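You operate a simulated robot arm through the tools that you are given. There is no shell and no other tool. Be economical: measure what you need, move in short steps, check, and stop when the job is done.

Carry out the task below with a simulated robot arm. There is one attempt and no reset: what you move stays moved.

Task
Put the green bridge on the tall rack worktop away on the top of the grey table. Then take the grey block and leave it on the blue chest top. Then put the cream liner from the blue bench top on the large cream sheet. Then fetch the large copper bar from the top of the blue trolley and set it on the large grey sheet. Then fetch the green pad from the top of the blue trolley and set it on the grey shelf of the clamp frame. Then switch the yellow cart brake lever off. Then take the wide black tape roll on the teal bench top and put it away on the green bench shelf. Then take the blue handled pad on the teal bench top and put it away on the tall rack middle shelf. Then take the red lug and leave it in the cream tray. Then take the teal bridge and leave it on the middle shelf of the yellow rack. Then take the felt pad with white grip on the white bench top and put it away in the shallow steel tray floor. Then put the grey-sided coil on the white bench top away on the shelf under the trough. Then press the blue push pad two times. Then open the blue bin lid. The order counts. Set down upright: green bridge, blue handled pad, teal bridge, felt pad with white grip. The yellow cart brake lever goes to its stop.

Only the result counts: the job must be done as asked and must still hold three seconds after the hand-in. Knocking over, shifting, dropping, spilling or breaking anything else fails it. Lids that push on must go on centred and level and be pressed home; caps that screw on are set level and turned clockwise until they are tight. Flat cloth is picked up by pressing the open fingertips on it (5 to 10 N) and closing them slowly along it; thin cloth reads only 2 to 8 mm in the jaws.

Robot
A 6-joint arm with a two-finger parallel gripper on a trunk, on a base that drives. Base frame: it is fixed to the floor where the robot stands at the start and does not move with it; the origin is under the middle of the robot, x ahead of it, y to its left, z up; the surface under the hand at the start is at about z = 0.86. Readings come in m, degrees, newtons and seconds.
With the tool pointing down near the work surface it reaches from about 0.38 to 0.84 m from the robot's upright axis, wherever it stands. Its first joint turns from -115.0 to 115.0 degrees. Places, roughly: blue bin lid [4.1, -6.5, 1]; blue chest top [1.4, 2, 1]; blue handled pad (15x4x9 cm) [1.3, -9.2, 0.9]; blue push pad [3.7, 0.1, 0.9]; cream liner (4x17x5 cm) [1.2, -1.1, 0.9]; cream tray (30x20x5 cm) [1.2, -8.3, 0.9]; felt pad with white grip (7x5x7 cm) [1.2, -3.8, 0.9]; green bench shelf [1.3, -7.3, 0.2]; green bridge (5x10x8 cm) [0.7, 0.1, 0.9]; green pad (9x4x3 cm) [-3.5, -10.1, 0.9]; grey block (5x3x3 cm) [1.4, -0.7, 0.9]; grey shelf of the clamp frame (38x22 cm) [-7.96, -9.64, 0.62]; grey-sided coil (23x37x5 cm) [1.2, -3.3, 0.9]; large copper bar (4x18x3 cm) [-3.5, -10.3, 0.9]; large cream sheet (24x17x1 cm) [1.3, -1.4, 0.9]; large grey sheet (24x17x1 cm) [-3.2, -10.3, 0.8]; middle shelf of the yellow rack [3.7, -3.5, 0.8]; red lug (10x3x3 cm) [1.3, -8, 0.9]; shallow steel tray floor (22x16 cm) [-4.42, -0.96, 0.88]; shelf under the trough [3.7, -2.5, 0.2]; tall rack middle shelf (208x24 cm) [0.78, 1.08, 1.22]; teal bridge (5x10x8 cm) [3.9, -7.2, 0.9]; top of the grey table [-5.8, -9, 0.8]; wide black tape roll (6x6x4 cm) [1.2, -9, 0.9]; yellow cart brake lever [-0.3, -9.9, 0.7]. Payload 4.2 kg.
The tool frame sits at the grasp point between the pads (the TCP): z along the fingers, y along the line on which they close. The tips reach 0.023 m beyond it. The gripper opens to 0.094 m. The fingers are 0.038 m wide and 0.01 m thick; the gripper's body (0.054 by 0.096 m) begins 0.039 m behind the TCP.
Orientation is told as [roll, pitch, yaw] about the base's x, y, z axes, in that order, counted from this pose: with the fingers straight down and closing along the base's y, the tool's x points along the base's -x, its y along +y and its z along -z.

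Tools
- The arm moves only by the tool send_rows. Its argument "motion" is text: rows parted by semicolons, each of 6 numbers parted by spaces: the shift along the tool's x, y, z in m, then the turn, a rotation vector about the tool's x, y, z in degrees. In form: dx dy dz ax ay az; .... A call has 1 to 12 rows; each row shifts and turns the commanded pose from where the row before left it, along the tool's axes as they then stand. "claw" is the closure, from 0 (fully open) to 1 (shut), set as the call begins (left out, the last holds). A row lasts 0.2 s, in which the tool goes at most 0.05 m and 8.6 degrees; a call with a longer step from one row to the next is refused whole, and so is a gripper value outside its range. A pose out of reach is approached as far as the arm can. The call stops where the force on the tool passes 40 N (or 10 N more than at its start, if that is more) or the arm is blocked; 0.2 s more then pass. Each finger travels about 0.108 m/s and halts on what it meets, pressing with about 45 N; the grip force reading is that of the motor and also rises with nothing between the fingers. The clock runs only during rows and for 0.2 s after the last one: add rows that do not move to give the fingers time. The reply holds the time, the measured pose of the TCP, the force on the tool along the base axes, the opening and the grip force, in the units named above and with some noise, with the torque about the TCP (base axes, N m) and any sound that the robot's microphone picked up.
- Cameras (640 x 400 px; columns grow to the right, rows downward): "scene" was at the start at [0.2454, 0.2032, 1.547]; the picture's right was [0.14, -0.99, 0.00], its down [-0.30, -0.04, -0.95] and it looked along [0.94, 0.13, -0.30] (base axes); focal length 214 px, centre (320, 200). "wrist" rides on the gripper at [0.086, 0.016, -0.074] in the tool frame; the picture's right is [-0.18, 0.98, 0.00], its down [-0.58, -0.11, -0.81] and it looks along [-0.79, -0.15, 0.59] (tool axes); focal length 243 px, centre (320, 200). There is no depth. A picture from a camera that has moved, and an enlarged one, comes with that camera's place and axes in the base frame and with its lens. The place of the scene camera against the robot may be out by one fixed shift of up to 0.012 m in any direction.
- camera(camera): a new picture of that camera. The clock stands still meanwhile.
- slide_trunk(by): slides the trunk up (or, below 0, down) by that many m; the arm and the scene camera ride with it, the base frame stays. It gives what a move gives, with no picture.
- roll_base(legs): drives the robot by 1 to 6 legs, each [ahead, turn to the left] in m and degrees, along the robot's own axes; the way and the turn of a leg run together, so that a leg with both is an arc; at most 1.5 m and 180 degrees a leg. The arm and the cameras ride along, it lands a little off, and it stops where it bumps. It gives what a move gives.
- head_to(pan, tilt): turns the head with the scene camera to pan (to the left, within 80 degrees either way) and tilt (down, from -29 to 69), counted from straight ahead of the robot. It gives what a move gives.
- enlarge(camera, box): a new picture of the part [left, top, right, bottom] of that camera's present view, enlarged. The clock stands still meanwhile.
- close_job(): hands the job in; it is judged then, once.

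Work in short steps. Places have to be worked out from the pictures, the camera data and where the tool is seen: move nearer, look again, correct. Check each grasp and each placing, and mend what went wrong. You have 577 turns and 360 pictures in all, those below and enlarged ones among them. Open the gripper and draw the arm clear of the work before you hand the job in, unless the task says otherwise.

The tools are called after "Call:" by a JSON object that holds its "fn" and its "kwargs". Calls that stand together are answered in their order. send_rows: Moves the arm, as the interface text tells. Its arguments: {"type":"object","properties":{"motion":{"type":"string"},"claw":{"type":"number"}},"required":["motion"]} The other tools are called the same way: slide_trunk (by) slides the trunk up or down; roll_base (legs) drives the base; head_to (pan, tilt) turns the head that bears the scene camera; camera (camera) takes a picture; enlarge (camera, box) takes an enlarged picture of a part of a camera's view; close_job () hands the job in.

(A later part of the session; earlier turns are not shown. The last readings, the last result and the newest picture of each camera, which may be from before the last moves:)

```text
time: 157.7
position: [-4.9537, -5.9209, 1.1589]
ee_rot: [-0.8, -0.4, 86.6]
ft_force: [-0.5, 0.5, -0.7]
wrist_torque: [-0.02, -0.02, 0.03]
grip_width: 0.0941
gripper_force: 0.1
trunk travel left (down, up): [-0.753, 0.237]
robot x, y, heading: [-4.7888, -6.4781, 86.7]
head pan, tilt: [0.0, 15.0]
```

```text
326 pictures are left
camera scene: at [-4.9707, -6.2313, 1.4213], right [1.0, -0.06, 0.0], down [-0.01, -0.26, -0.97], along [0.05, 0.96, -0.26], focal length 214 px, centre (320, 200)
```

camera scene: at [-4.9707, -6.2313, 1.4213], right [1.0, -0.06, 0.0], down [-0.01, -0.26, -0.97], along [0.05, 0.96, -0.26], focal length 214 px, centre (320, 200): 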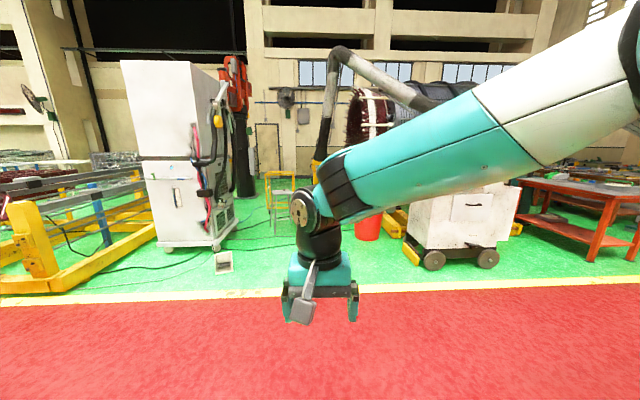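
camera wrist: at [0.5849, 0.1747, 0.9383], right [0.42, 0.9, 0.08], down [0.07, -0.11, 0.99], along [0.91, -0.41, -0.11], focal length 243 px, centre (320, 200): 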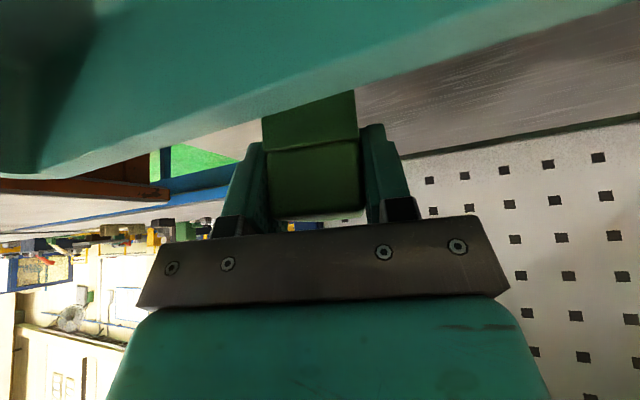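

The base bumped something, likely the red bucket. I'll look at it before moving.

Call:
{"fn": "head_to", "kwargs": {"pan": -50, "tilt": 45}}

Call:
{"fn": "camera", "kwargs": {"camera": "scene"}}

Call:
{"fn": "head_to", "kwargs": {"pan": 10, "tilt": 60}}

Call:
{"fn": "camera", "kwargs": {"camera": "scene"}}

```text
time: 158.8
position: [-4.954, -5.921, 1.1584]
ee_rot: [-0.8, -0.5, 86.5]
ft_force: [-0.4, 0.0, -0.4]
wrist_torque: [0.01, 0.0, 0.0]
grip_width: 0.094
gripper_force: 0.1
trunk travel left (down, up): [-0.753, 0.237]
robot x, y, heading: [-4.7922, -6.4844, 87.0]
head pan, tilt: [-50.0, 45.0]
```

```text
325 pictures are left
camera scene: at [-4.9109, -6.2758, 1.3746], right [0.6, -0.8, 0.0], down [-0.57, -0.42, -0.71], along [0.57, 0.42, -0.71], focal length 214 px, centre (320, 200)
```

scene: 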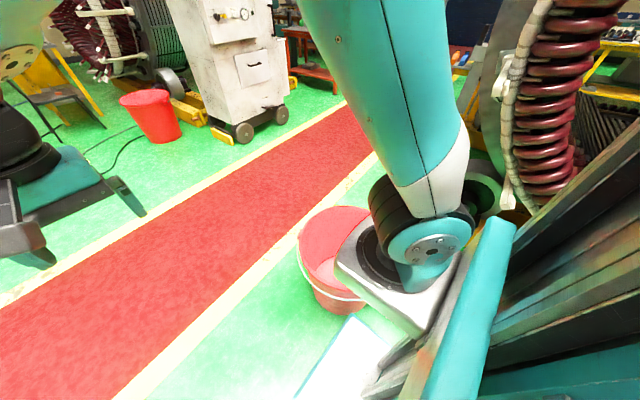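

```text
time: 160.2
position: [-4.9534, -5.9212, 1.1582]
ee_rot: [-0.7, -0.4, 86.6]
ft_force: [0.9, -0.2, 0.1]
wrist_torque: [0.0, -0.01, -0.04]
grip_width: 0.0941
gripper_force: 0.0
trunk travel left (down, up): [-0.753, 0.237]
robot x, y, heading: [-4.7893, -6.4855, 86.8]
head pan, tilt: [10.0, 60.0]
```

```text
324 pictures are left
camera scene: at [-4.9838, -6.2583, 1.3551], right [0.99, 0.12, 0.0], down [0.1, -0.86, -0.5], along [-0.06, 0.5, -0.87], focal length 214 px, centre (320, 200)
```

scene: 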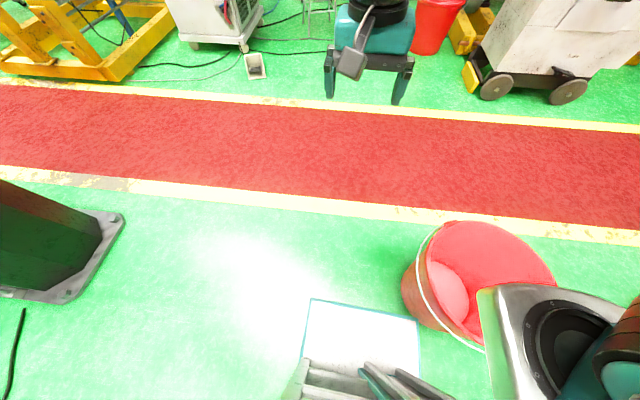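

The bucket stands unmoved where I'd seen it before; the base just stopped against it. I'll back off, sidestep to x≈-5.3, and then go up to the walkway and turn toward +x.

Call:
{"fn": "roll_base", "kwargs": {"legs": [[-0.3, 0], [0, 90], [0.5, 0], [0, -90], [1.45, 0], [0, -86]]}}

Call:
{"fn": "head_to", "kwargs": {"pan": 0, "tilt": 15}}

Call:
{"fn": "camera", "kwargs": {"camera": "scene"}}

```text
time: 182.7
position: [-4.5985, -5.1035, 1.1595]
ee_rot: [-0.9, -0.4, -0.8]
ft_force: [-0.4, -0.6, 0.1]
wrist_torque: [0.0, -0.01, 0.01]
grip_width: 0.0937
gripper_force: 0.0
trunk travel left (down, up): [-0.753, 0.237]
robot x, y, heading: [-5.1525, -5.2902, -0.4]
head pan, tilt: [10.0, 60.0]
```

```text
time: 183.8
position: [-4.5984, -5.1042, 1.1586]
ee_rot: [-0.9, -0.5, -0.7]
ft_force: [0.2, 0.5, 0.2]
wrist_torque: [0.0, 0.0, -0.01]
grip_width: 0.0941
gripper_force: 0.0
trunk travel left (down, up): [-0.753, 0.237]
robot x, y, heading: [-5.1519, -5.2891, -0.4]
head pan, tilt: [0.0, 15.0]
```

```text
323 pictures are left
camera scene: at [-4.9023, -5.1051, 1.4213], right [-0.01, -1.0, 0.0], down [-0.26, 0.0, -0.97], along [0.97, -0.01, -0.26], focal length 214 px, centre (320, 200)
```

scene: 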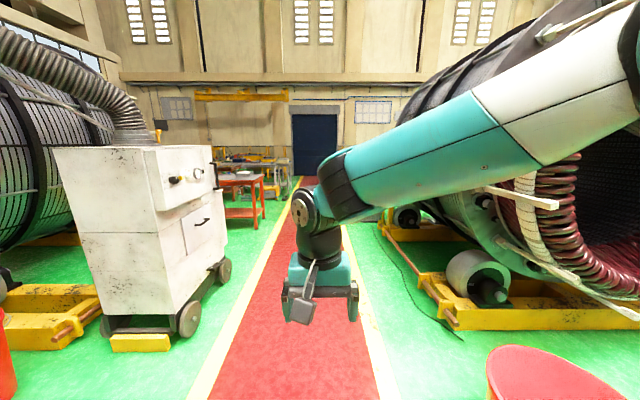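

The walkway is clear; I'll drive east along it and look at what lies beyond.

Call:
{"fn": "roll_base", "kwargs": {"legs": [[1.5, 0], [1.5, 0.3], [1.5, 0]]}}

Call:
{"fn": "camera", "kwargs": {"camera": "scene"}}

Call:
{"fn": "head_to", "kwargs": {"pan": 50, "tilt": 15}}

Call:
{"fn": "camera", "kwargs": {"camera": "scene"}}

```text
time: 204.9
position: [-0.1755, -5.1831, 1.159]
ee_rot: [-0.7, -0.4, -0.8]
ft_force: [0.4, 0.1, -0.1]
wrist_torque: [-0.01, 0.01, 0.02]
grip_width: 0.094
gripper_force: 0.1
trunk travel left (down, up): [-0.753, 0.237]
robot x, y, heading: [-0.7259, -5.3713, -1.0]
head pan, tilt: [0.0, 15.0]
```

```text
322 pictures are left
camera scene: at [-0.4787, -5.1843, 1.4213], right [-0.01, -1.0, 0.0], down [-0.26, 0.0, -0.97], along [0.97, -0.01, -0.26], focal length 214 px, centre (320, 200)
```

scene: 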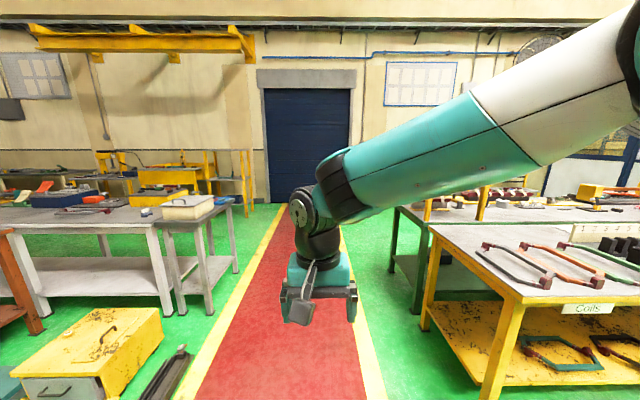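

```text
time: 206.1
position: [-0.1755, -5.1821, 1.158]
ee_rot: [-0.8, -0.4, -0.8]
ft_force: [-0.3, -0.2, 0.5]
wrist_torque: [0.04, 0.0, 0.03]
grip_width: 0.094
gripper_force: 0.1
trunk travel left (down, up): [-0.753, 0.237]
robot x, y, heading: [-0.728, -5.3704, -0.6]
head pan, tilt: [50.0, 15.0]
```

```text
321 pictures are left
camera scene: at [-0.5109, -5.1126, 1.4213], right [0.76, -0.65, 0.0], down [-0.17, -0.2, -0.97], along [0.63, 0.73, -0.26], focal length 214 px, centre (320, 200)
```

scene: 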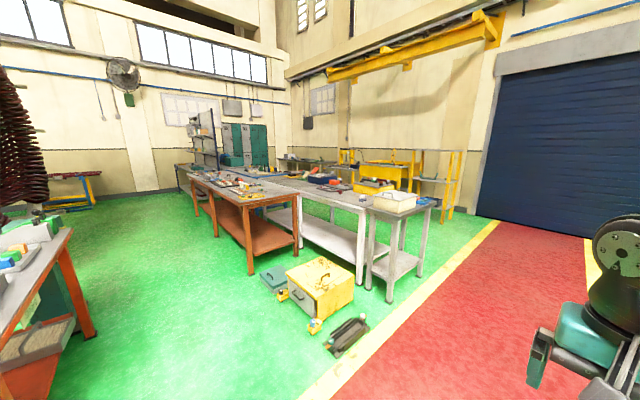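

There is an aisle beyond the white bench. I'll continue to x≈2.4, turn left and look up that aisle.

Call:
{"fn": "roll_base", "kwargs": {"legs": [[1.5, 2], [1.5, 0], [0, 89]]}}

Call:
{"fn": "head_to", "kwargs": {"pan": 0, "tilt": 15}}

Call:
{"fn": "camera", "kwargs": {"camera": "scene"}}

```text
time: 224.7
position: [2.0988, -4.7718, 1.1571]
ee_rot: [-0.8, -0.4, 93.6]
ft_force: [0.3, -0.5, 0.2]
wrist_torque: [-0.02, -0.01, 0.0]
grip_width: 0.0941
gripper_force: 0.0
trunk travel left (down, up): [-0.753, 0.237]
robot x, y, heading: [2.3325, -5.3044, 93.4]
head pan, tilt: [50.0, 15.0]
```

```text
time: 225.8
position: [2.0999, -4.7717, 1.1581]
ee_rot: [-0.9, -0.3, 93.5]
ft_force: [-0.8, 0.8, 1.0]
wrist_torque: [0.0, 0.02, -0.02]
grip_width: 0.094
gripper_force: 0.0
trunk travel left (down, up): [-0.753, 0.237]
robot x, y, heading: [2.3275, -5.3066, 93.4]
head pan, tilt: [0.0, 15.0]
```

```text
320 pictures are left
camera scene: at [2.1201, -5.0801, 1.4213], right [1.0, 0.06, 0.0], down [0.02, -0.26, -0.97], along [-0.06, 0.96, -0.26], focal length 214 px, centre (320, 200)
```

scene: 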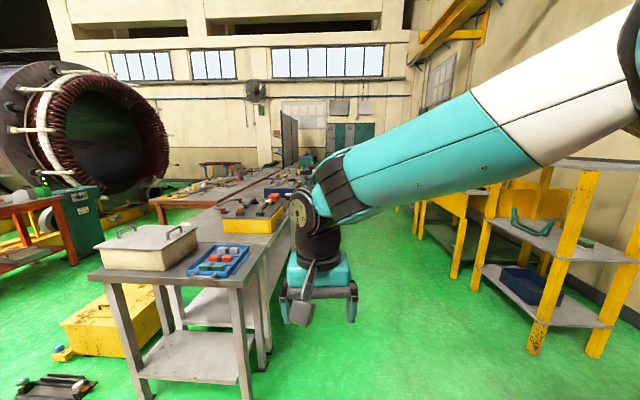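

The aisle between the benches (x≈1.75) and the yellow rack (x≈3.55) is open. I'll drive up it to y≈-1.

Call:
{"fn": "roll_base", "kwargs": {"legs": [[0, -7], [1.5, 0], [1.5, 0], [1.3, 0]]}}

Call:
{"fn": "camera", "kwargs": {"camera": "scene"}}

Call:
{"fn": "head_to", "kwargs": {"pan": 65, "tilt": 25}}

Call:
{"fn": "camera", "kwargs": {"camera": "scene"}}

```text
time: 246.7
position: [2.3389, -0.5224, 1.1589]
ee_rot: [-0.8, -0.4, 88.8]
ft_force: [-0.1, 0.1, 0.6]
wrist_torque: [-0.02, 0.02, 0.0]
grip_width: 0.0943
gripper_force: 0.0
trunk travel left (down, up): [-0.753, 0.237]
robot x, y, heading: [2.5239, -1.076, 89.0]
head pan, tilt: [0.0, 15.0]
```

```text
319 pictures are left
camera scene: at [2.3362, -0.8305, 1.4213], right [1.0, -0.02, 0.0], down [-0.01, -0.26, -0.97], along [0.02, 0.97, -0.26], focal length 214 px, centre (320, 200)
```

scene: 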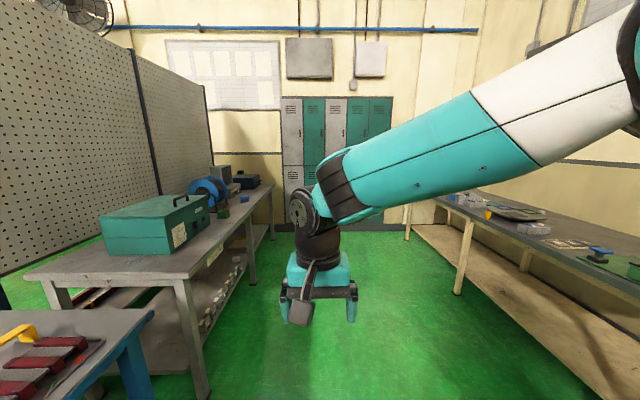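

```text
time: 248.1
position: [2.3396, -0.5212, 1.1589]
ee_rot: [-0.8, -0.3, 88.6]
ft_force: [-0.2, -0.3, -0.8]
wrist_torque: [0.01, 0.0, 0.02]
grip_width: 0.094
gripper_force: 0.1
trunk travel left (down, up): [-0.753, 0.237]
robot x, y, heading: [2.5257, -1.0776, 88.7]
head pan, tilt: [65.0, 25.0]
```

```text
318 pictures are left
camera scene: at [2.2517, -0.8833, 1.4051], right [0.44, 0.9, 0.0], down [0.38, -0.19, -0.91], along [-0.81, 0.4, -0.42], focal length 214 px, centre (320, 200)
```

scene: 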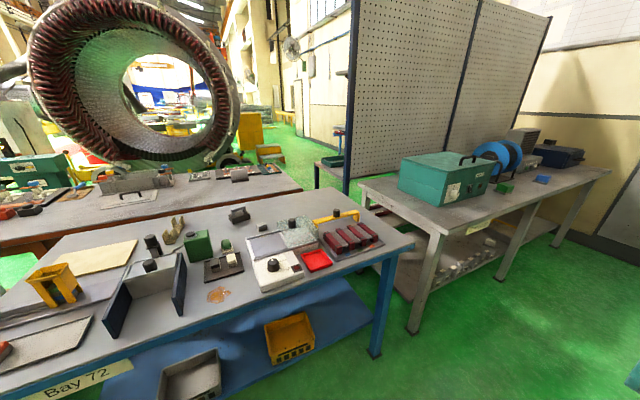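

The blue bench holds many small parts. I'll enlarge it to find the grey block near (1.4, -0.7).

Call:
{"fn": "enlarge", "kwargs": {"camera": "scene", "box": [100, 180, 400, 350]}}

Call:
{"fn": "enlarge", "kwargs": {"camera": "scene", "box": [200, 195, 330, 275]}}

```text
2.13 times, centred on (250, 265) of scene
camera zoom: at [2.2517, -0.8833, 1.4051], right [0.44, 0.9, 0.0], down [0.38, -0.19, -0.91], along [-0.81, 0.4, -0.42], focal length 458 px, centre (469, 61)
```

zoom: 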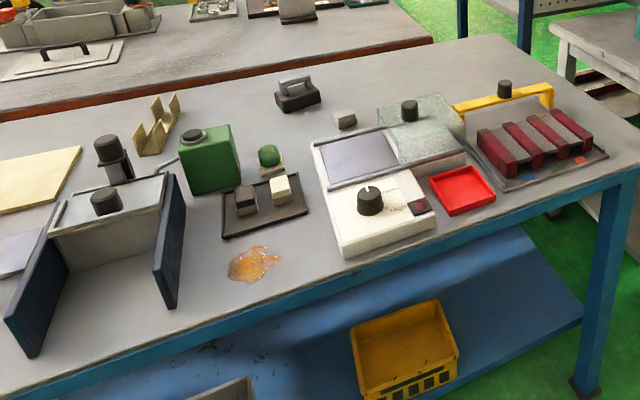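

```text
4.92 times, centred on (265, 235) of scene
camera zoom: at [2.2517, -0.8833, 1.4051], right [0.44, 0.9, 0.0], down [0.38, -0.19, -0.91], along [-0.81, 0.4, -0.42], focal length 1056 px, centre (591, 28)
```

zoom: 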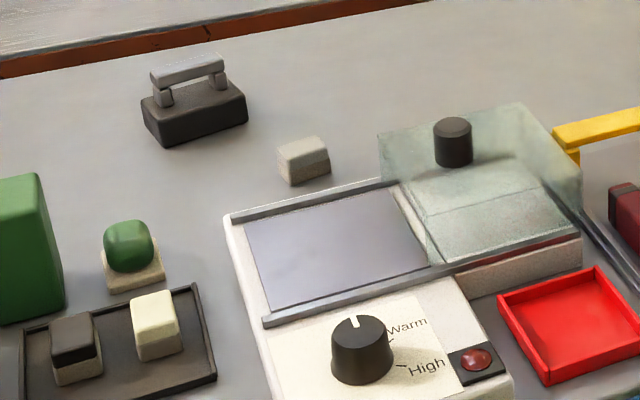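

The grey block is at about (1.385, -0.755), with ~10 cm clearance to the hotplate. I'll park at (2.12, -0.75) facing -x.

Call:
{"fn": "roll_base", "kwargs": {"legs": [[0.33, 0], [0, 91], [0.38, 0]]}}

Call:
{"fn": "head_to", "kwargs": {"pan": 0, "tilt": 45}}

Call:
{"fn": "camera", "kwargs": {"camera": "scene"}}

Call:
{"fn": "camera", "kwargs": {"camera": "wrist"}}

```text
time: 256.1
position: [1.6047, -0.899, 1.1586]
ee_rot: [-0.8, -0.4, 177.8]
ft_force: [0.7, 0.6, -0.2]
wrist_torque: [-0.04, 0.01, -0.02]
grip_width: 0.0942
gripper_force: 0.1
trunk travel left (down, up): [-0.753, 0.237]
robot x, y, heading: [2.1614, -0.7248, 177.7]
head pan, tilt: [65.0, 25.0]
```

```text
time: 257.4
position: [1.6038, -0.8996, 1.1576]
ee_rot: [-0.8, -0.4, 177.6]
ft_force: [0.1, 0.5, -0.7]
wrist_torque: [-0.02, 0.0, 0.0]
grip_width: 0.0939
gripper_force: 0.1
trunk travel left (down, up): [-0.753, 0.237]
robot x, y, heading: [2.161, -0.7252, 177.7]
head pan, tilt: [0.0, 45.0]
```

```text
315 pictures are left
camera scene: at [1.9203, -0.9156, 1.3745], right [0.04, 1.0, 0.0], down [0.71, -0.03, -0.71], along [-0.71, 0.03, -0.71], focal length 214 px, centre (320, 200)
```

scene: 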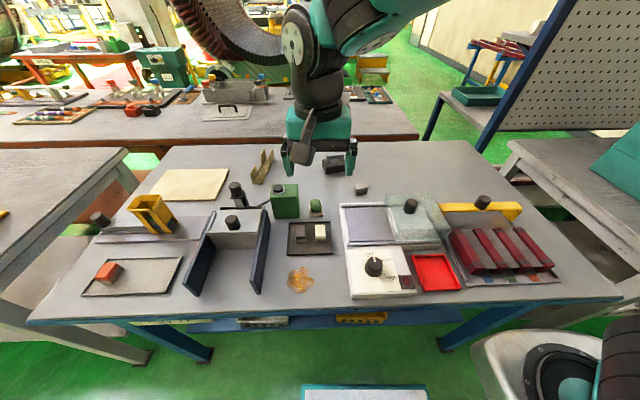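

```text
314 pictures are left
camera wrist: at [1.6889, -0.9193, 1.2313], right [-0.22, -0.97, -0.01], down [-0.57, 0.12, 0.81], along [-0.79, 0.19, -0.58], focal length 243 px, centre (320, 200)
```

wrist: 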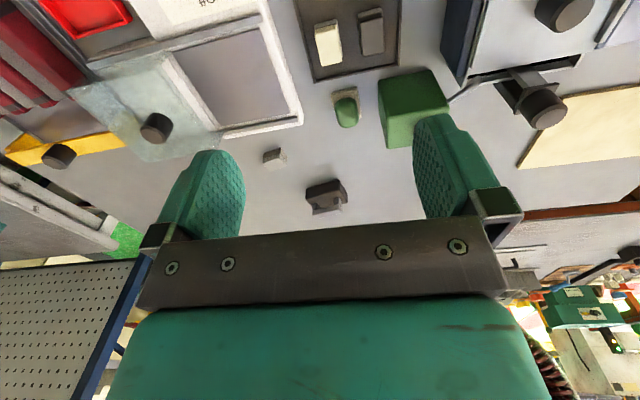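

Both cameras put the block at about (1.37, -0.748). I'll enlarge to see its orientation.

Call:
{"fn": "enlarge", "kwargs": {"camera": "wrist", "box": [230, 125, 330, 190]}}

Call:
{"fn": "enlarge", "kwargs": {"camera": "scene", "box": [310, 150, 430, 225]}}

```text
6.15 times, centred on (280, 158) of wrist
camera zoom: at [1.6889, -0.9193, 1.2313], right [-0.22, -0.97, -0.01], down [-0.57, 0.12, 0.81], along [-0.79, 0.19, -0.58], focal length 1493 px, centre (566, 462)
```

zoom: 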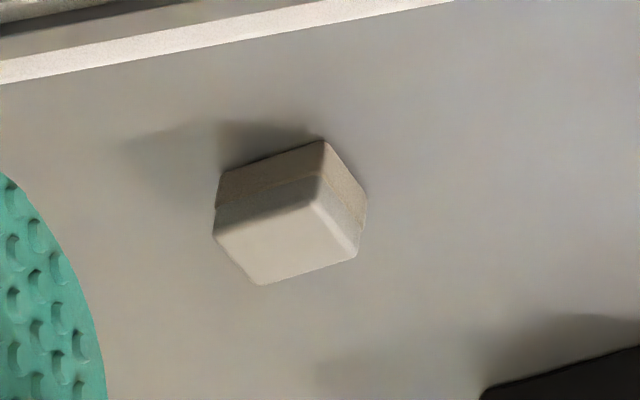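

```text
5.33 times, centred on (370, 188) of scene
camera zoom: at [1.9203, -0.9156, 1.3745], right [0.04, 1.0, 0.0], down [0.71, -0.03, -0.71], along [-0.71, 0.03, -0.71], focal length 1144 px, centre (53, 267)
```

zoom: 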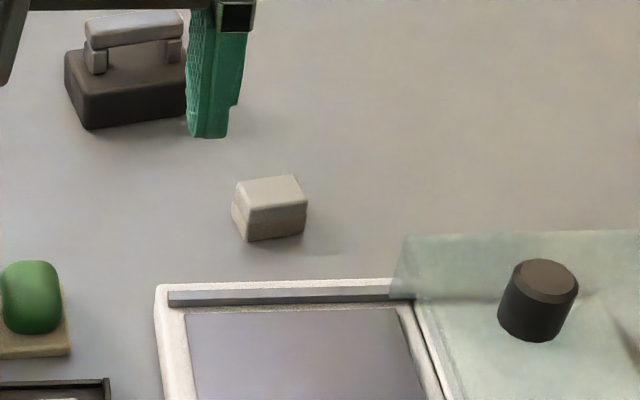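

Block centre ≈ (1.363, -0.745), long axis ~100°. I'll move above it at the current height and turn the tool so that it closes across the 3 cm width.

Call:
{"fn": "send_rows", "kwargs": {"motion": "-0.041 -0.0242 0 0 0 0; -0.041 -0.0242 0 0 0 0; -0.041 -0.0242 0 0 0 0; -0.041 -0.0242 0 0 0 0; -0.041 -0.0242 0 0 0 0; -0.041 -0.0242 0 0 0 0; 0 0 0 0 0 0"}}

Call:
{"fn": "send_rows", "kwargs": {"motion": "0 0 0 0 0 7.8; 0 0 0 0 0 7.8; 0 0 0 0 0 7.8; 0 0 0 0 0 7.8; 0 0 0 0 0 7.8; 0 0 0 0 0 7.8; 0 0 0 0 0 7.8; 0 0 0 0 0 7.8; 0 0 0 0 0 7.8; 0 0 0 0 0 7.8; 0 0 0 0 0 0"}}

Call:
{"fn": "camera", "kwargs": {"camera": "wrist"}}

```text
time: 259.0
position: [1.3647, -0.7421, 1.1609]
ee_rot: [-0.8, -0.4, 177.6]
ft_force: [-0.2, -0.2, 0.5]
wrist_torque: [-0.03, 0.04, -0.01]
grip_width: 0.0938
gripper_force: 0.1
trunk travel left (down, up): [-0.753, 0.237]
robot x, y, heading: [2.1621, -0.7275, 177.6]
head pan, tilt: [0.0, 45.0]
```

```text
time: 261.4
position: [1.3641, -0.7445, 1.1635]
ee_rot: [0.2, -0.9, 99.7]
ft_force: [-0.1, 0.5, -0.7]
wrist_torque: [0.01, 0.02, -0.02]
grip_width: 0.0939
gripper_force: 0.0
trunk travel left (down, up): [-0.753, 0.237]
robot x, y, heading: [2.1616, -0.7273, 177.8]
head pan, tilt: [0.0, 45.0]
```

```text
311 pictures are left
camera wrist: at [1.3619, -0.8329, 1.2347], right [-1.0, 0.02, 0.01], down [0.02, 0.58, 0.81], along [0.01, 0.81, -0.58], focal length 243 px, centre (320, 200)
```

wrist: 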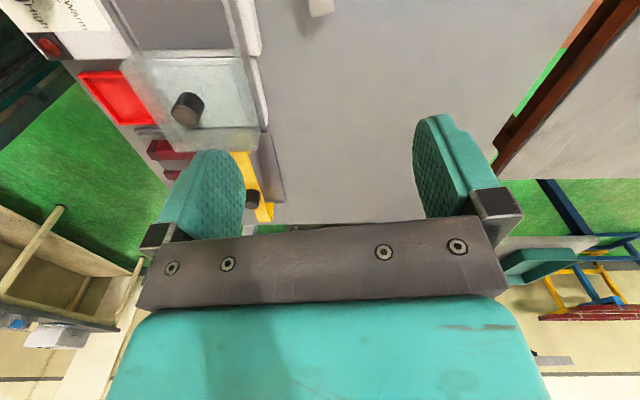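

I'll lower by 0.2 with the trunk and check alignment.

Call:
{"fn": "slide_trunk", "kwargs": {"by": -0.2}}

Call:
{"fn": "camera", "kwargs": {"camera": "wrist"}}

Call:
{"fn": "enlarge", "kwargs": {"camera": "scene", "box": [260, 80, 460, 210]}}

```text
time: 263.6
position: [1.3638, -0.7454, 0.9626]
ee_rot: [0.1, -0.9, 99.6]
ft_force: [-0.5, 0.8, 0.1]
wrist_torque: [-0.01, 0.01, 0.02]
grip_width: 0.0942
gripper_force: 0.2
trunk travel left (down, up): [-0.553, 0.437]
robot x, y, heading: [2.1615, -0.7237, 177.6]
head pan, tilt: [0.0, 45.0]
```

```text
310 pictures are left
camera wrist: at [1.3621, -0.8329, 1.0347], right [-1.0, 0.02, 0.01], down [0.01, 0.58, 0.81], along [0.01, 0.81, -0.58], focal length 243 px, centre (320, 200)
```

wrist: 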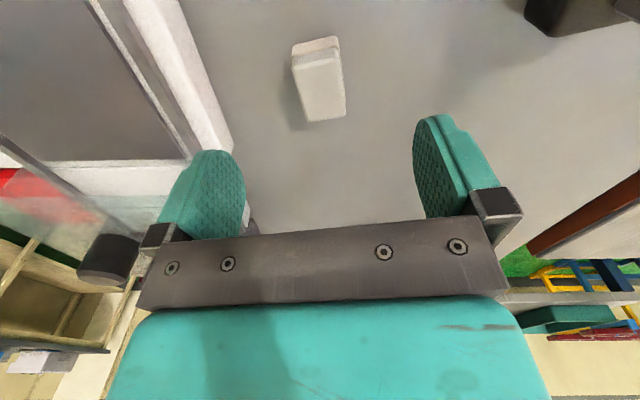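

```text
3.08 times, centred on (360, 145) of scene
camera zoom: at [1.9203, -0.9155, 1.1746], right [0.04, 1.0, 0.0], down [0.71, -0.03, -0.71], along [-0.71, 0.03, -0.71], focal length 660 px, centre (197, 369)
```

zoom: 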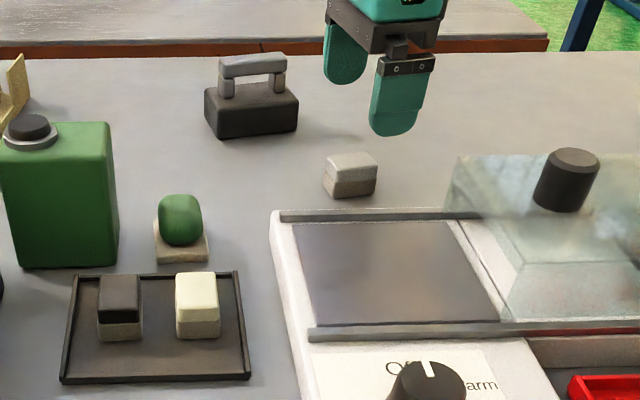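

Small offset of (-2, -7) mm to correct. I'll descend to TCP z ≈ 0.888 so the tips stay just above the surface, then close.

Call:
{"fn": "send_rows", "kwargs": {"motion": "0.0066 0.003 0.02 0 0 0; 0 0 0.02 0 0 0; 0 0 0.02 0 0 0; 0 0 0.01 0 0 0; 0 0 0.004 0 0 0; 0 0 0 0 0 0"}}

Call:
{"fn": "camera", "kwargs": {"camera": "wrist"}}

```text
time: 265.0
position: [1.3615, -0.7508, 0.8889]
ee_rot: [0.3, -0.9, 99.7]
ft_force: [-0.3, 0.0, -1.5]
wrist_torque: [0.02, 0.02, 0.02]
grip_width: 0.0937
gripper_force: 0.1
trunk travel left (down, up): [-0.553, 0.437]
robot x, y, heading: [2.1592, -0.7257, 177.9]
head pan, tilt: [0.0, 45.0]
```

```text
308 pictures are left
camera wrist: at [1.3592, -0.8384, 0.9607], right [-1.0, 0.02, 0.01], down [0.01, 0.58, 0.81], along [0.01, 0.81, -0.58], focal length 243 px, centre (320, 200)
```

wrist: 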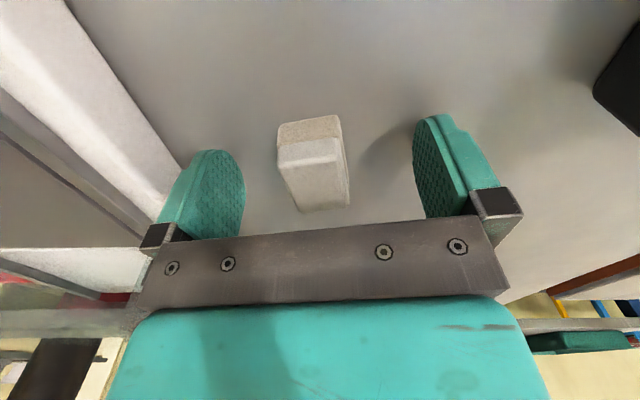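

The block is centred between the fingers. Closing and lifting.

Call:
{"fn": "send_rows", "kwargs": {"motion": "0 0 0 0 0 0; 0 0 0 0 0 0; 0 0 0 0 0 0; 0 0 0 0 0 0", "claw": 1}}

Call:
{"fn": "slide_trunk", "kwargs": {"by": 0.25}}

Call:
{"fn": "camera", "kwargs": {"camera": "wrist"}}

```text
time: 266.0
position: [1.3611, -0.7501, 0.8878]
ee_rot: [0.2, -0.8, 99.7]
ft_force: [0.6, 0.3, 0.7]
wrist_torque: [0.01, -0.05, -0.02]
grip_width: 0.0294
gripper_force: 45.1
trunk travel left (down, up): [-0.553, 0.437]
robot x, y, heading: [2.1586, -0.7252, 177.7]
head pan, tilt: [0.0, 45.0]
```

```text
time: 268.6
position: [1.3604, -0.7507, 1.1377]
ee_rot: [0.1, -1.0, 99.7]
ft_force: [-0.4, -0.2, -0.3]
wrist_torque: [-0.01, 0.06, -0.05]
grip_width: 0.0291
gripper_force: 45.0
trunk travel left (down, up): [-0.803, 0.187]
robot x, y, heading: [2.1627, -0.7238, 177.7]
head pan, tilt: [0.0, 45.0]
```

```text
307 pictures are left
camera wrist: at [1.3592, -0.8384, 1.2108], right [-1.0, 0.02, 0.01], down [0.01, 0.58, 0.81], along [0.01, 0.81, -0.58], focal length 243 px, centre (320, 200)
```

wrist: 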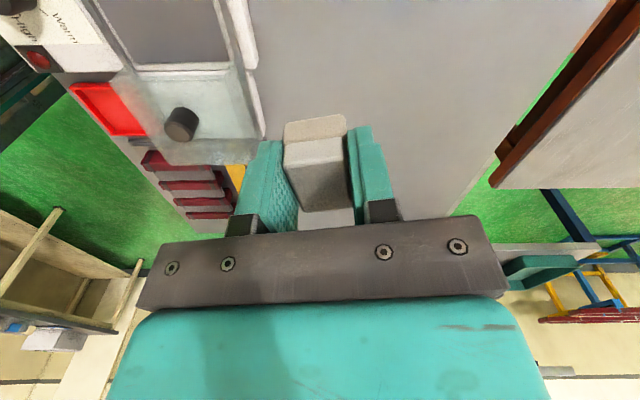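

Held at 29 mm. The blue chest is the dark blue box near (1.45, 1.9) on the next grey bench. I'll retract the arm a bit, back out and drive north.

Call:
{"fn": "send_rows", "kwargs": {"motion": "0.008 -0.046 0 0 0 0; 0.008 -0.046 0 0 0 0; 0.008 -0.046 0 0 0 0; 0.008 -0.046 0 0 0 0; 0.008 -0.046 0 0 0 0; 0.008 -0.046 0 0 0 0; 0 0 0 0 0 0"}}

Call:
{"fn": "roll_base", "kwargs": {"legs": [[-0.4, 0], [0, -88], [1.3, 0], [0.6, 0]]}}

Call:
{"fn": "head_to", "kwargs": {"pan": 50, "tilt": 25}}

Call:
{"fn": "camera", "kwargs": {"camera": "scene"}}

```text
time: 270.2
position: [1.6431, -0.7503, 1.1318]
ee_rot: [0.3, -0.9, 99.8]
ft_force: [-0.1, 0.9, -1.4]
wrist_torque: [0.02, -0.01, -0.01]
grip_width: 0.0294
gripper_force: 45.2
trunk travel left (down, up): [-0.803, 0.187]
robot x, y, heading: [2.16, -0.7234, 177.5]
head pan, tilt: [0.0, 45.0]
```

```text
time: 285.4
position: [2.3843, 1.6628, 1.1321]
ee_rot: [0.2, -0.9, 16.1]
ft_force: [-0.7, 0.2, -1.3]
wrist_torque: [0.02, 0.01, 0.0]
grip_width: 0.0294
gripper_force: 44.9
trunk travel left (down, up): [-0.803, 0.187]
robot x, y, heading: [2.4687, 1.151, 94.0]
head pan, tilt: [0.0, 45.0]
```

```text
time: 286.6
position: [2.3851, 1.6627, 1.1319]
ee_rot: [0.2, -0.9, 16.1]
ft_force: [0.0, 0.0, -1.3]
wrist_torque: [-0.03, -0.01, 0.02]
grip_width: 0.029
gripper_force: 45.1
trunk travel left (down, up): [-0.803, 0.187]
robot x, y, heading: [2.473, 1.1535, 94.1]
head pan, tilt: [50.0, 25.0]
```

```text
306 pictures are left
camera scene: at [2.1896, 1.3385, 1.4551], right [0.59, 0.81, 0.0], down [0.34, -0.25, -0.91], along [-0.73, 0.53, -0.42], focal length 214 px, centre (320, 200)
```

scene: 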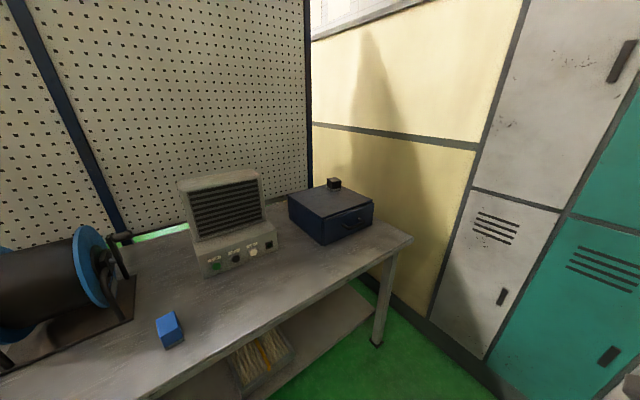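

The chest top is at about (1.41, 1.93), z≈1.0, with a small black object at its back corner. I'll raise the arm, then park at (2.13, 1.75) facing -x.

Call:
{"fn": "slide_trunk", "kwargs": {"by": 0.15}}

Call:
{"fn": "roll_base", "kwargs": {"legs": [[0.6, 0], [0, 86], [0.3, 0]]}}

Call:
{"fn": "head_to", "kwargs": {"pan": 0, "tilt": 40}}

Call:
{"fn": "camera", "kwargs": {"camera": "scene"}}

```text
time: 288.4
position: [2.3847, 1.6635, 1.2822]
ee_rot: [0.2, -0.9, 16.2]
ft_force: [-0.3, 0.0, -0.7]
wrist_torque: [0.0, -0.02, -0.01]
grip_width: 0.0293
gripper_force: 44.9
trunk travel left (down, up): [-0.953, 0.037]
robot x, y, heading: [2.4661, 1.1497, 93.9]
head pan, tilt: [50.0, 25.0]
```

```text
time: 297.0
position: [1.6108, 1.6838, 1.2813]
ee_rot: [0.4, -0.9, 102.5]
ft_force: [-0.4, 1.0, -0.3]
wrist_torque: [0.0, 0.02, 0.03]
grip_width: 0.029
gripper_force: 45.1
trunk travel left (down, up): [-0.953, 0.037]
robot x, y, heading: [2.1275, 1.7386, -179.4]
head pan, tilt: [50.0, 25.0]
```

```text
time: 298.2
position: [1.6099, 1.6849, 1.2821]
ee_rot: [0.2, -1.0, 102.5]
ft_force: [-0.3, 0.1, -1.0]
wrist_torque: [-0.01, 0.03, 0.0]
grip_width: 0.0292
gripper_force: 45.1
trunk travel left (down, up): [-0.953, 0.037]
robot x, y, heading: [2.123, 1.741, -179.5]
head pan, tilt: [0.0, 40.0]
```

```text
305 pictures are left
camera scene: at [1.8913, 1.534, 1.5818], right [-0.01, 1.0, 0.0], down [0.64, 0.01, -0.77], along [-0.77, -0.01, -0.64], focal length 214 px, centre (320, 200)
```

scene: 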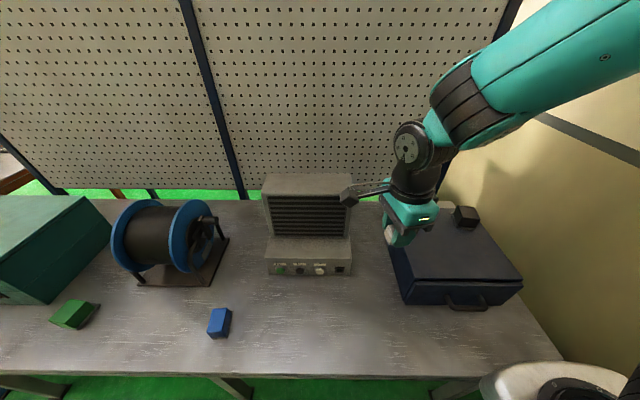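

Chest top spans x 1.29–1.54, y 1.78–2.12. I'll move above (1.46, 1.93), clear of the black item.

Call:
{"fn": "send_rows", "kwargs": {"motion": "-0.0453 0.0156 0 0 0 0; -0.0453 0.0156 0 0 0 0; -0.0453 0.0156 0 0 0 0; -0.0453 0.0156 0 0 0 0; -0.0453 0.0156 0 0 0 0; -0.0453 0.0156 0 0 0 0; 0 0 0 0 0 0"}}

Call:
{"fn": "slide_trunk", "kwargs": {"by": -0.17}}

Call:
{"fn": "camera", "kwargs": {"camera": "scene"}}

Call:
{"fn": "camera", "kwargs": {"camera": "wrist"}}

```text
time: 299.8
position: [1.4589, 1.9313, 1.2885]
ee_rot: [0.1, -0.9, 102.6]
ft_force: [-0.4, 0.2, -0.4]
wrist_torque: [-0.01, -0.01, 0.01]
grip_width: 0.0291
gripper_force: 45.0
trunk travel left (down, up): [-0.953, 0.037]
robot x, y, heading: [2.1235, 1.7359, -179.4]
head pan, tilt: [0.0, 40.0]
```

```text
time: 301.7
position: [1.4603, 1.9306, 1.1205]
ee_rot: [0.1, -0.9, 102.5]
ft_force: [0.3, -0.2, 0.5]
wrist_torque: [0.0, -0.01, 0.01]
grip_width: 0.0294
gripper_force: 44.8
trunk travel left (down, up): [-0.783, 0.207]
robot x, y, heading: [2.1226, 1.7339, -179.6]
head pan, tilt: [0.0, 40.0]
```

```text
304 pictures are left
camera scene: at [1.8913, 1.5342, 1.4118], right [-0.01, 1.0, 0.0], down [0.64, 0.01, -0.77], along [-0.77, -0.01, -0.64], focal length 214 px, centre (320, 200)
```

scene: 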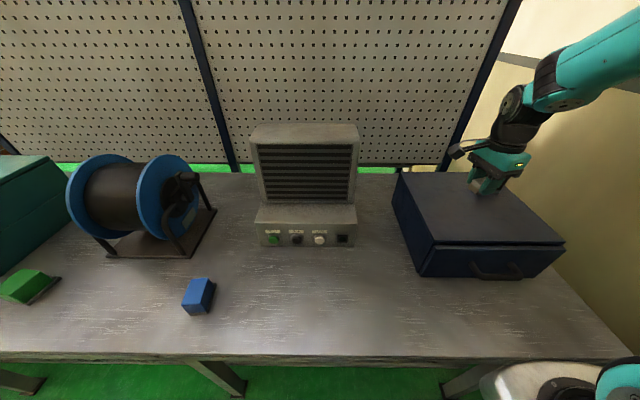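

```text
303 pictures are left
camera wrist: at [1.4623, 1.8415, 1.1912], right [-1.0, -0.03, 0.01], down [-0.01, 0.58, 0.81], along [-0.03, 0.81, -0.58], focal length 243 px, centre (320, 200)
```

wrist: 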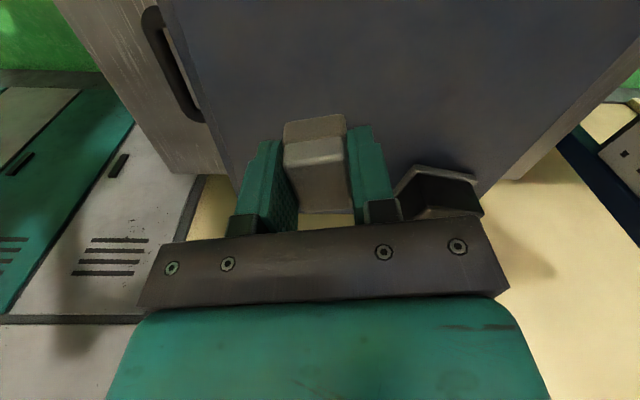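

Positioned over the clear front part. Lowering in small steps until contact.

Call:
{"fn": "send_rows", "kwargs": {"motion": "0 0 0.02 0 0 0; 0 0 0.02 0 0 0; 0 0 0.015 0 0 0; 0 0 0.005 0 0 0; 0 0 0.005 0 0 0; 0 0 0.005 0 0 0; 0 0 0.005 0 0 0; 0 0 0.005 0 0 0; 0 0 0.005 0 0 0"}}

Call:
{"fn": "enlarge", "kwargs": {"camera": "scene", "box": [380, 120, 580, 290]}}

```text
time: 303.7
position: [1.4596, 1.9305, 1.036]
ee_rot: [0.4, -1.0, 102.5]
ft_force: [3.1, -2.5, 17.7]
wrist_torque: [0.0, -0.33, -0.08]
grip_width: 0.0292
gripper_force: 44.6
trunk travel left (down, up): [-0.783, 0.207]
robot x, y, heading: [2.1222, 1.7346, -179.6]
head pan, tilt: [0.0, 40.0]
```

```text
2.35 times, centred on (480, 205) of scene
camera zoom: at [1.8922, 1.5337, 1.4124], right [-0.01, 1.0, 0.0], down [0.64, 0.01, -0.77], along [-0.77, -0.01, -0.64], focal length 505 px, centre (-56, 188)
```

zoom: 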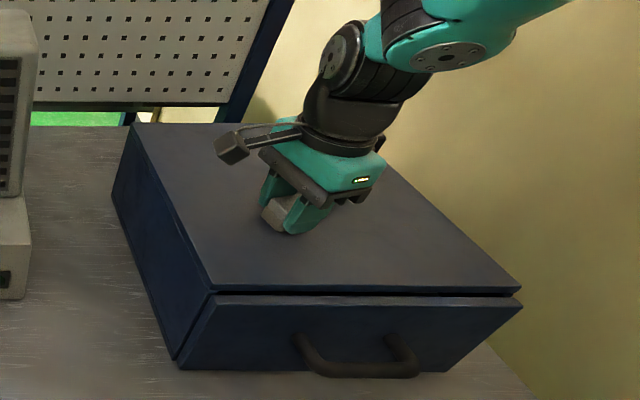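

In contact (18 N). I'll open the fingers, rise, and check.

Call:
{"fn": "send_rows", "kwargs": {"motion": "0 0 0 0 0 0; 0 0 0 0 0 0; 0 0 0 0 0 0; 0 0 0 0 0 0; 0 0 -0.03 0 0 0; 0 0 -0.04 0 0 0; 0 0 -0.04 0 0 0", "claw": 0}}

Call:
{"fn": "enlarge", "kwargs": {"camera": "scene", "box": [380, 120, 580, 290]}}

```text
time: 305.3
position: [1.4602, 1.9303, 1.144]
ee_rot: [0.2, -0.9, 102.5]
ft_force: [0.6, 1.0, -0.6]
wrist_torque: [-0.01, -0.01, 0.01]
grip_width: 0.094
gripper_force: 0.1
trunk travel left (down, up): [-0.783, 0.207]
robot x, y, heading: [2.1278, 1.7368, -179.5]
head pan, tilt: [0.0, 40.0]
```

```text
2.35 times, centred on (480, 205) of scene
camera zoom: at [1.8908, 1.5343, 1.4117], right [-0.01, 1.0, 0.0], down [0.64, 0.01, -0.77], along [-0.77, -0.01, -0.64], focal length 505 px, centre (-56, 188)
```

zoom: 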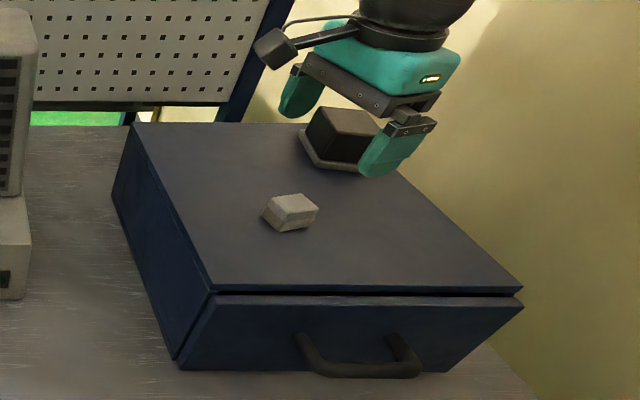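

The grey block rests on the chest. Next is the cream liner; I'll drive back to the blue bench at y≈-1.2.

Call:
{"fn": "slide_trunk", "kwargs": {"by": 0.08}}

Call:
{"fn": "roll_base", "kwargs": {"legs": [[-0.4, 0], [0, 89.5], [1.5, 0], [1.44, 0], [0, -90], [0.35, 0]]}}

Call:
{"fn": "camera", "kwargs": {"camera": "scene"}}

Call:
{"fn": "camera", "kwargs": {"camera": "wrist"}}

```text
time: 306.5
position: [1.4587, 1.9299, 1.2241]
ee_rot: [0.2, -0.9, 102.6]
ft_force: [-0.4, 0.7, 0.9]
wrist_torque: [-0.05, 0.0, 0.01]
grip_width: 0.094
gripper_force: 0.0
trunk travel left (down, up): [-0.863, 0.127]
robot x, y, heading: [2.1266, 1.7393, -179.7]
head pan, tilt: [0.0, 40.0]
```

```text
time: 332.3
position: [1.6096, -1.0842, 1.2237]
ee_rot: [0.2, -0.9, 106.0]
ft_force: [-0.4, -0.5, 0.2]
wrist_torque: [-0.04, 0.02, 0.02]
grip_width: 0.0939
gripper_force: 0.1
trunk travel left (down, up): [-0.863, 0.127]
robot x, y, heading: [2.2885, -1.2357, -176.0]
head pan, tilt: [0.0, 40.0]
```

```text
300 pictures are left
camera scene: at [2.0651, -1.4529, 1.4918], right [-0.07, 1.0, 0.0], down [0.64, 0.04, -0.77], along [-0.76, -0.05, -0.64], focal length 214 px, centre (320, 200)
```

scene: 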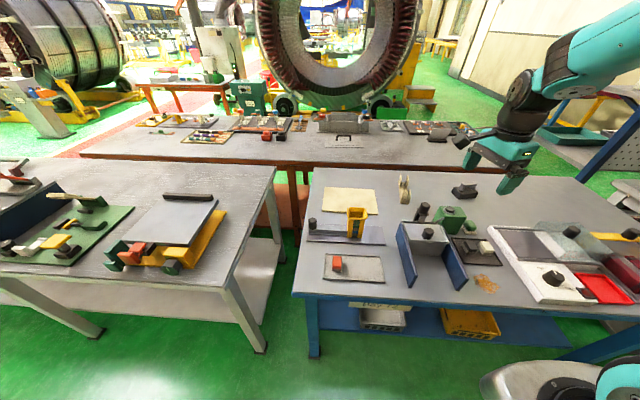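

```text
299 pictures are left
camera wrist: at [1.6185, -1.1715, 1.2961], right [-1.0, -0.09, 0.01], down [-0.05, 0.58, 0.81], along [-0.08, 0.81, -0.58], focal length 243 px, centre (320, 200)
```

wrist: 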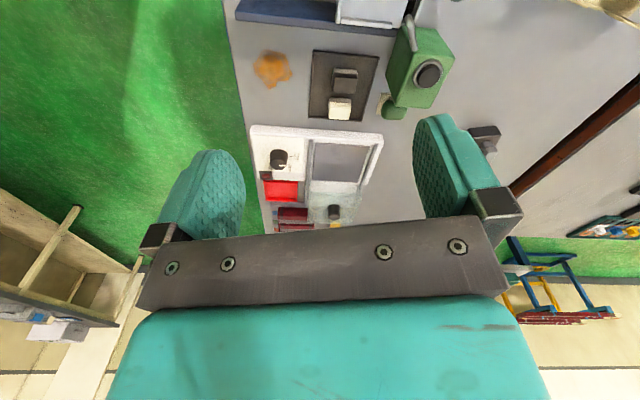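

Let me enlarge the region of the cream sheet and the liner.

Call:
{"fn": "enlarge", "kwargs": {"camera": "scene", "box": [290, 150, 510, 290]}}

Call:
{"fn": "enlarge", "kwargs": {"camera": "scene", "box": [380, 160, 440, 200]}}

```text
2.86 times, centred on (400, 220) of scene
camera zoom: at [2.0651, -1.4529, 1.4918], right [-0.07, 1.0, 0.0], down [0.64, 0.04, -0.77], along [-0.76, -0.05, -0.64], focal length 613 px, centre (91, 143)
```

zoom: 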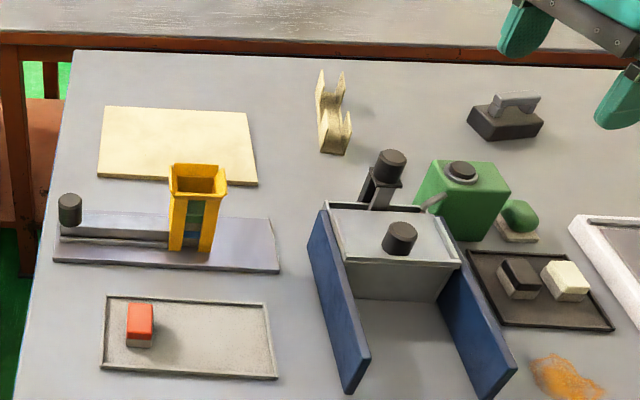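

```text
10.00 times, centred on (410, 180) of scene
camera zoom: at [2.0651, -1.4529, 1.4918], right [-0.07, 1.0, 0.0], down [0.64, 0.04, -0.77], along [-0.76, -0.05, -0.64], focal length 2145 px, centre (-580, 400)
```

zoom: 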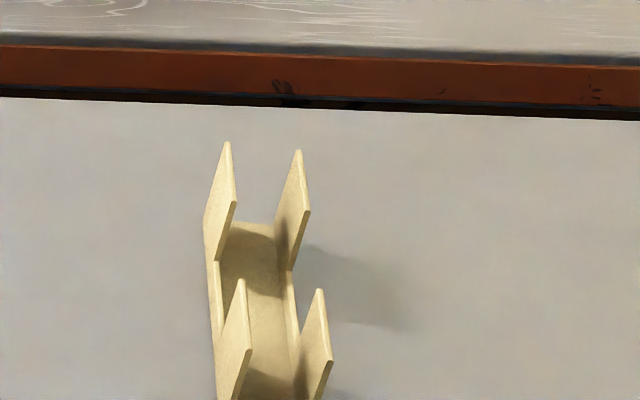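

The liner is a U-channel with end flaps, centred about (1.21, -1.104), long axis ~170.6°, near the far side of the bench. I'll pull in closer and turn the tool to align.

Call:
{"fn": "roll_base", "kwargs": {"legs": [[0, -4], [0.19, 0]]}}

Call:
{"fn": "send_rows", "kwargs": {"motion": "0 0 0 0 0 -8.5; 0 0 0 0 0 -8.5; 0 0 0 0 0 -8.5; 0 0 0 0 0 -8.5; 0 0 0 0 0 -8.5; 0 0 0 0 0 -8.5; 0 0 0 0 0 -8.5; 0 0 0 0 0 -8.5; 0 0 0 0 0 0"}}

Call:
{"fn": "camera", "kwargs": {"camera": "wrist"}}

Call:
{"fn": "camera", "kwargs": {"camera": "scene"}}

```text
time: 334.3
position: [1.4312, -1.0388, 1.224]
ee_rot: [0.2, -0.9, 102.2]
ft_force: [0.9, -0.2, -0.1]
wrist_torque: [0.0, 0.02, -0.01]
grip_width: 0.0937
gripper_force: 0.0
trunk travel left (down, up): [-0.863, 0.127]
robot x, y, heading: [2.0947, -1.2359, -179.7]
head pan, tilt: [0.0, 40.0]
```

```text
time: 336.3
position: [1.4311, -1.0388, 1.224]
ee_rot: [-0.6, -0.5, 170.3]
ft_force: [0.5, -0.8, 0.9]
wrist_torque: [-0.04, 0.0, -0.01]
grip_width: 0.094
gripper_force: 0.0
trunk travel left (down, up): [-0.863, 0.127]
robot x, y, heading: [2.0925, -1.2354, -179.7]
head pan, tilt: [0.0, 40.0]
```

```text
296 pictures are left
camera wrist: at [1.5136, -1.0709, 1.2961], right [-0.35, -0.94, -0.01], down [-0.55, 0.19, 0.81], along [-0.76, 0.29, -0.58], focal length 243 px, centre (320, 200)
```

wrist: 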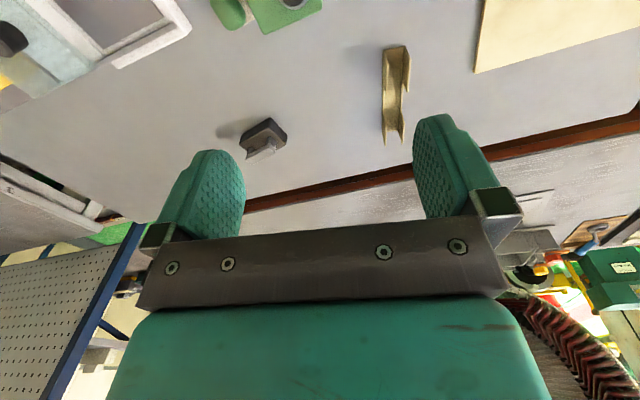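

```text
295 pictures are left
camera scene: at [1.8605, -1.4379, 1.4918], right [0.0, 1.0, 0.0], down [0.64, 0.0, -0.77], along [-0.77, 0.0, -0.64], focal length 214 px, centre (320, 200)
```

scene: 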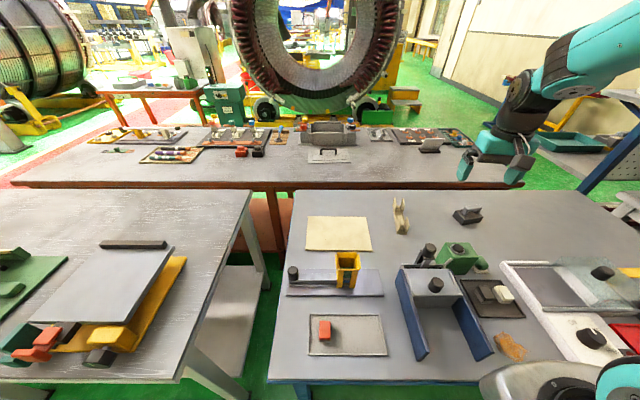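

Call:
{"fn": "enlarge", "kwargs": {"camera": "wrist", "box": [350, 30, 450, 155]}}

```text
3.20 times, centred on (400, 92) of wrist
camera zoom: at [1.5136, -1.0709, 1.2961], right [-0.35, -0.94, -0.01], down [-0.55, 0.19, 0.81], along [-0.76, 0.29, -0.58], focal length 776 px, centre (64, 544)
```

zoom: 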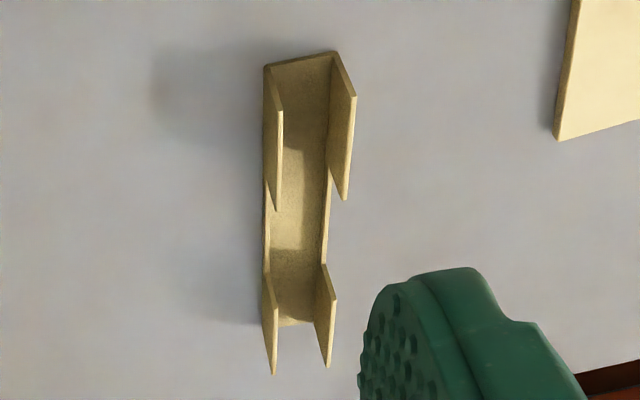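

Near end base ≈ (1.305, -1.116), far end ≈ (1.135, -1.096). I'll grip the near flap pair at about (1.26, -1.111), with a slight 10° forward tilt for reach.

Call:
{"fn": "send_rows", "kwargs": {"motion": "-0.0386 0.0249 0 0 0 0; -0.0386 0.0249 0 0 0 0; -0.0386 0.0249 0 0 0 0; -0.0386 0.0249 0 0 0 0; 0 0 0 0 0 -2.9; 0 0 0 0 -5 0; 0 0 0 0 -5 0; 0 0 0 0 0 0"}}

Call:
{"fn": "slide_trunk", "kwargs": {"by": -0.22}}

Call:
{"fn": "camera", "kwargs": {"camera": "wrist"}}

Call:
{"fn": "enlarge", "kwargs": {"camera": "scene", "box": [320, 60, 520, 200]}}

```text
time: 338.1
position: [1.2612, -1.111, 1.2235]
ee_rot: [-0.8, -10.5, 173.2]
ft_force: [-1.0, 0.0, -0.5]
wrist_torque: [-0.02, 0.0, -0.02]
grip_width: 0.094
gripper_force: 0.0
trunk travel left (down, up): [-0.863, 0.127]
robot x, y, heading: [2.0913, -1.2373, -179.7]
head pan, tilt: [0.0, 40.0]
```

```text
time: 340.5
position: [1.2609, -1.1122, 1.0037]
ee_rot: [-0.8, -10.4, 173.2]
ft_force: [-0.4, 0.0, 0.1]
wrist_torque: [-0.02, 0.0, 0.02]
grip_width: 0.0939
gripper_force: 0.0
trunk travel left (down, up): [-0.643, 0.347]
robot x, y, heading: [2.0939, -1.2347, -180.0]
head pan, tilt: [0.0, 40.0]
```

```text
293 pictures are left
camera wrist: at [1.3564, -1.1397, 1.0602], right [-0.3, -0.95, 0.02], down [-0.41, 0.15, 0.9], along [-0.86, 0.26, -0.43], focal length 243 px, centre (320, 200)
```

wrist: 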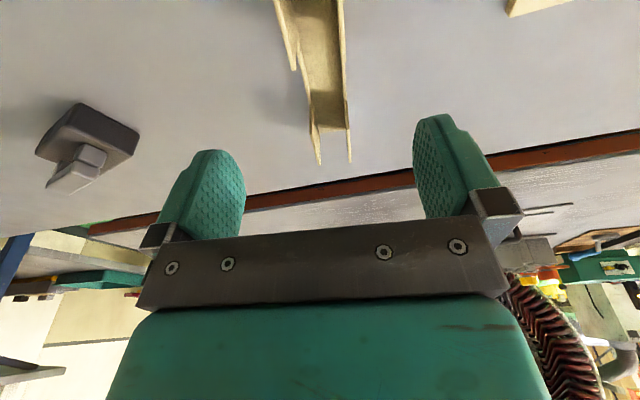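

```text
2.86 times, centred on (420, 130) of scene
camera zoom: at [1.8605, -1.438, 1.2718], right [0.0, 1.0, 0.0], down [0.64, 0.0, -0.77], along [-0.77, 0.0, -0.64], focal length 613 px, centre (34, 400)
```

zoom: 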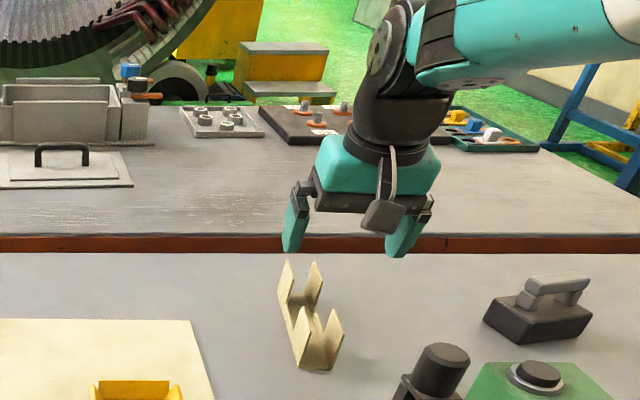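

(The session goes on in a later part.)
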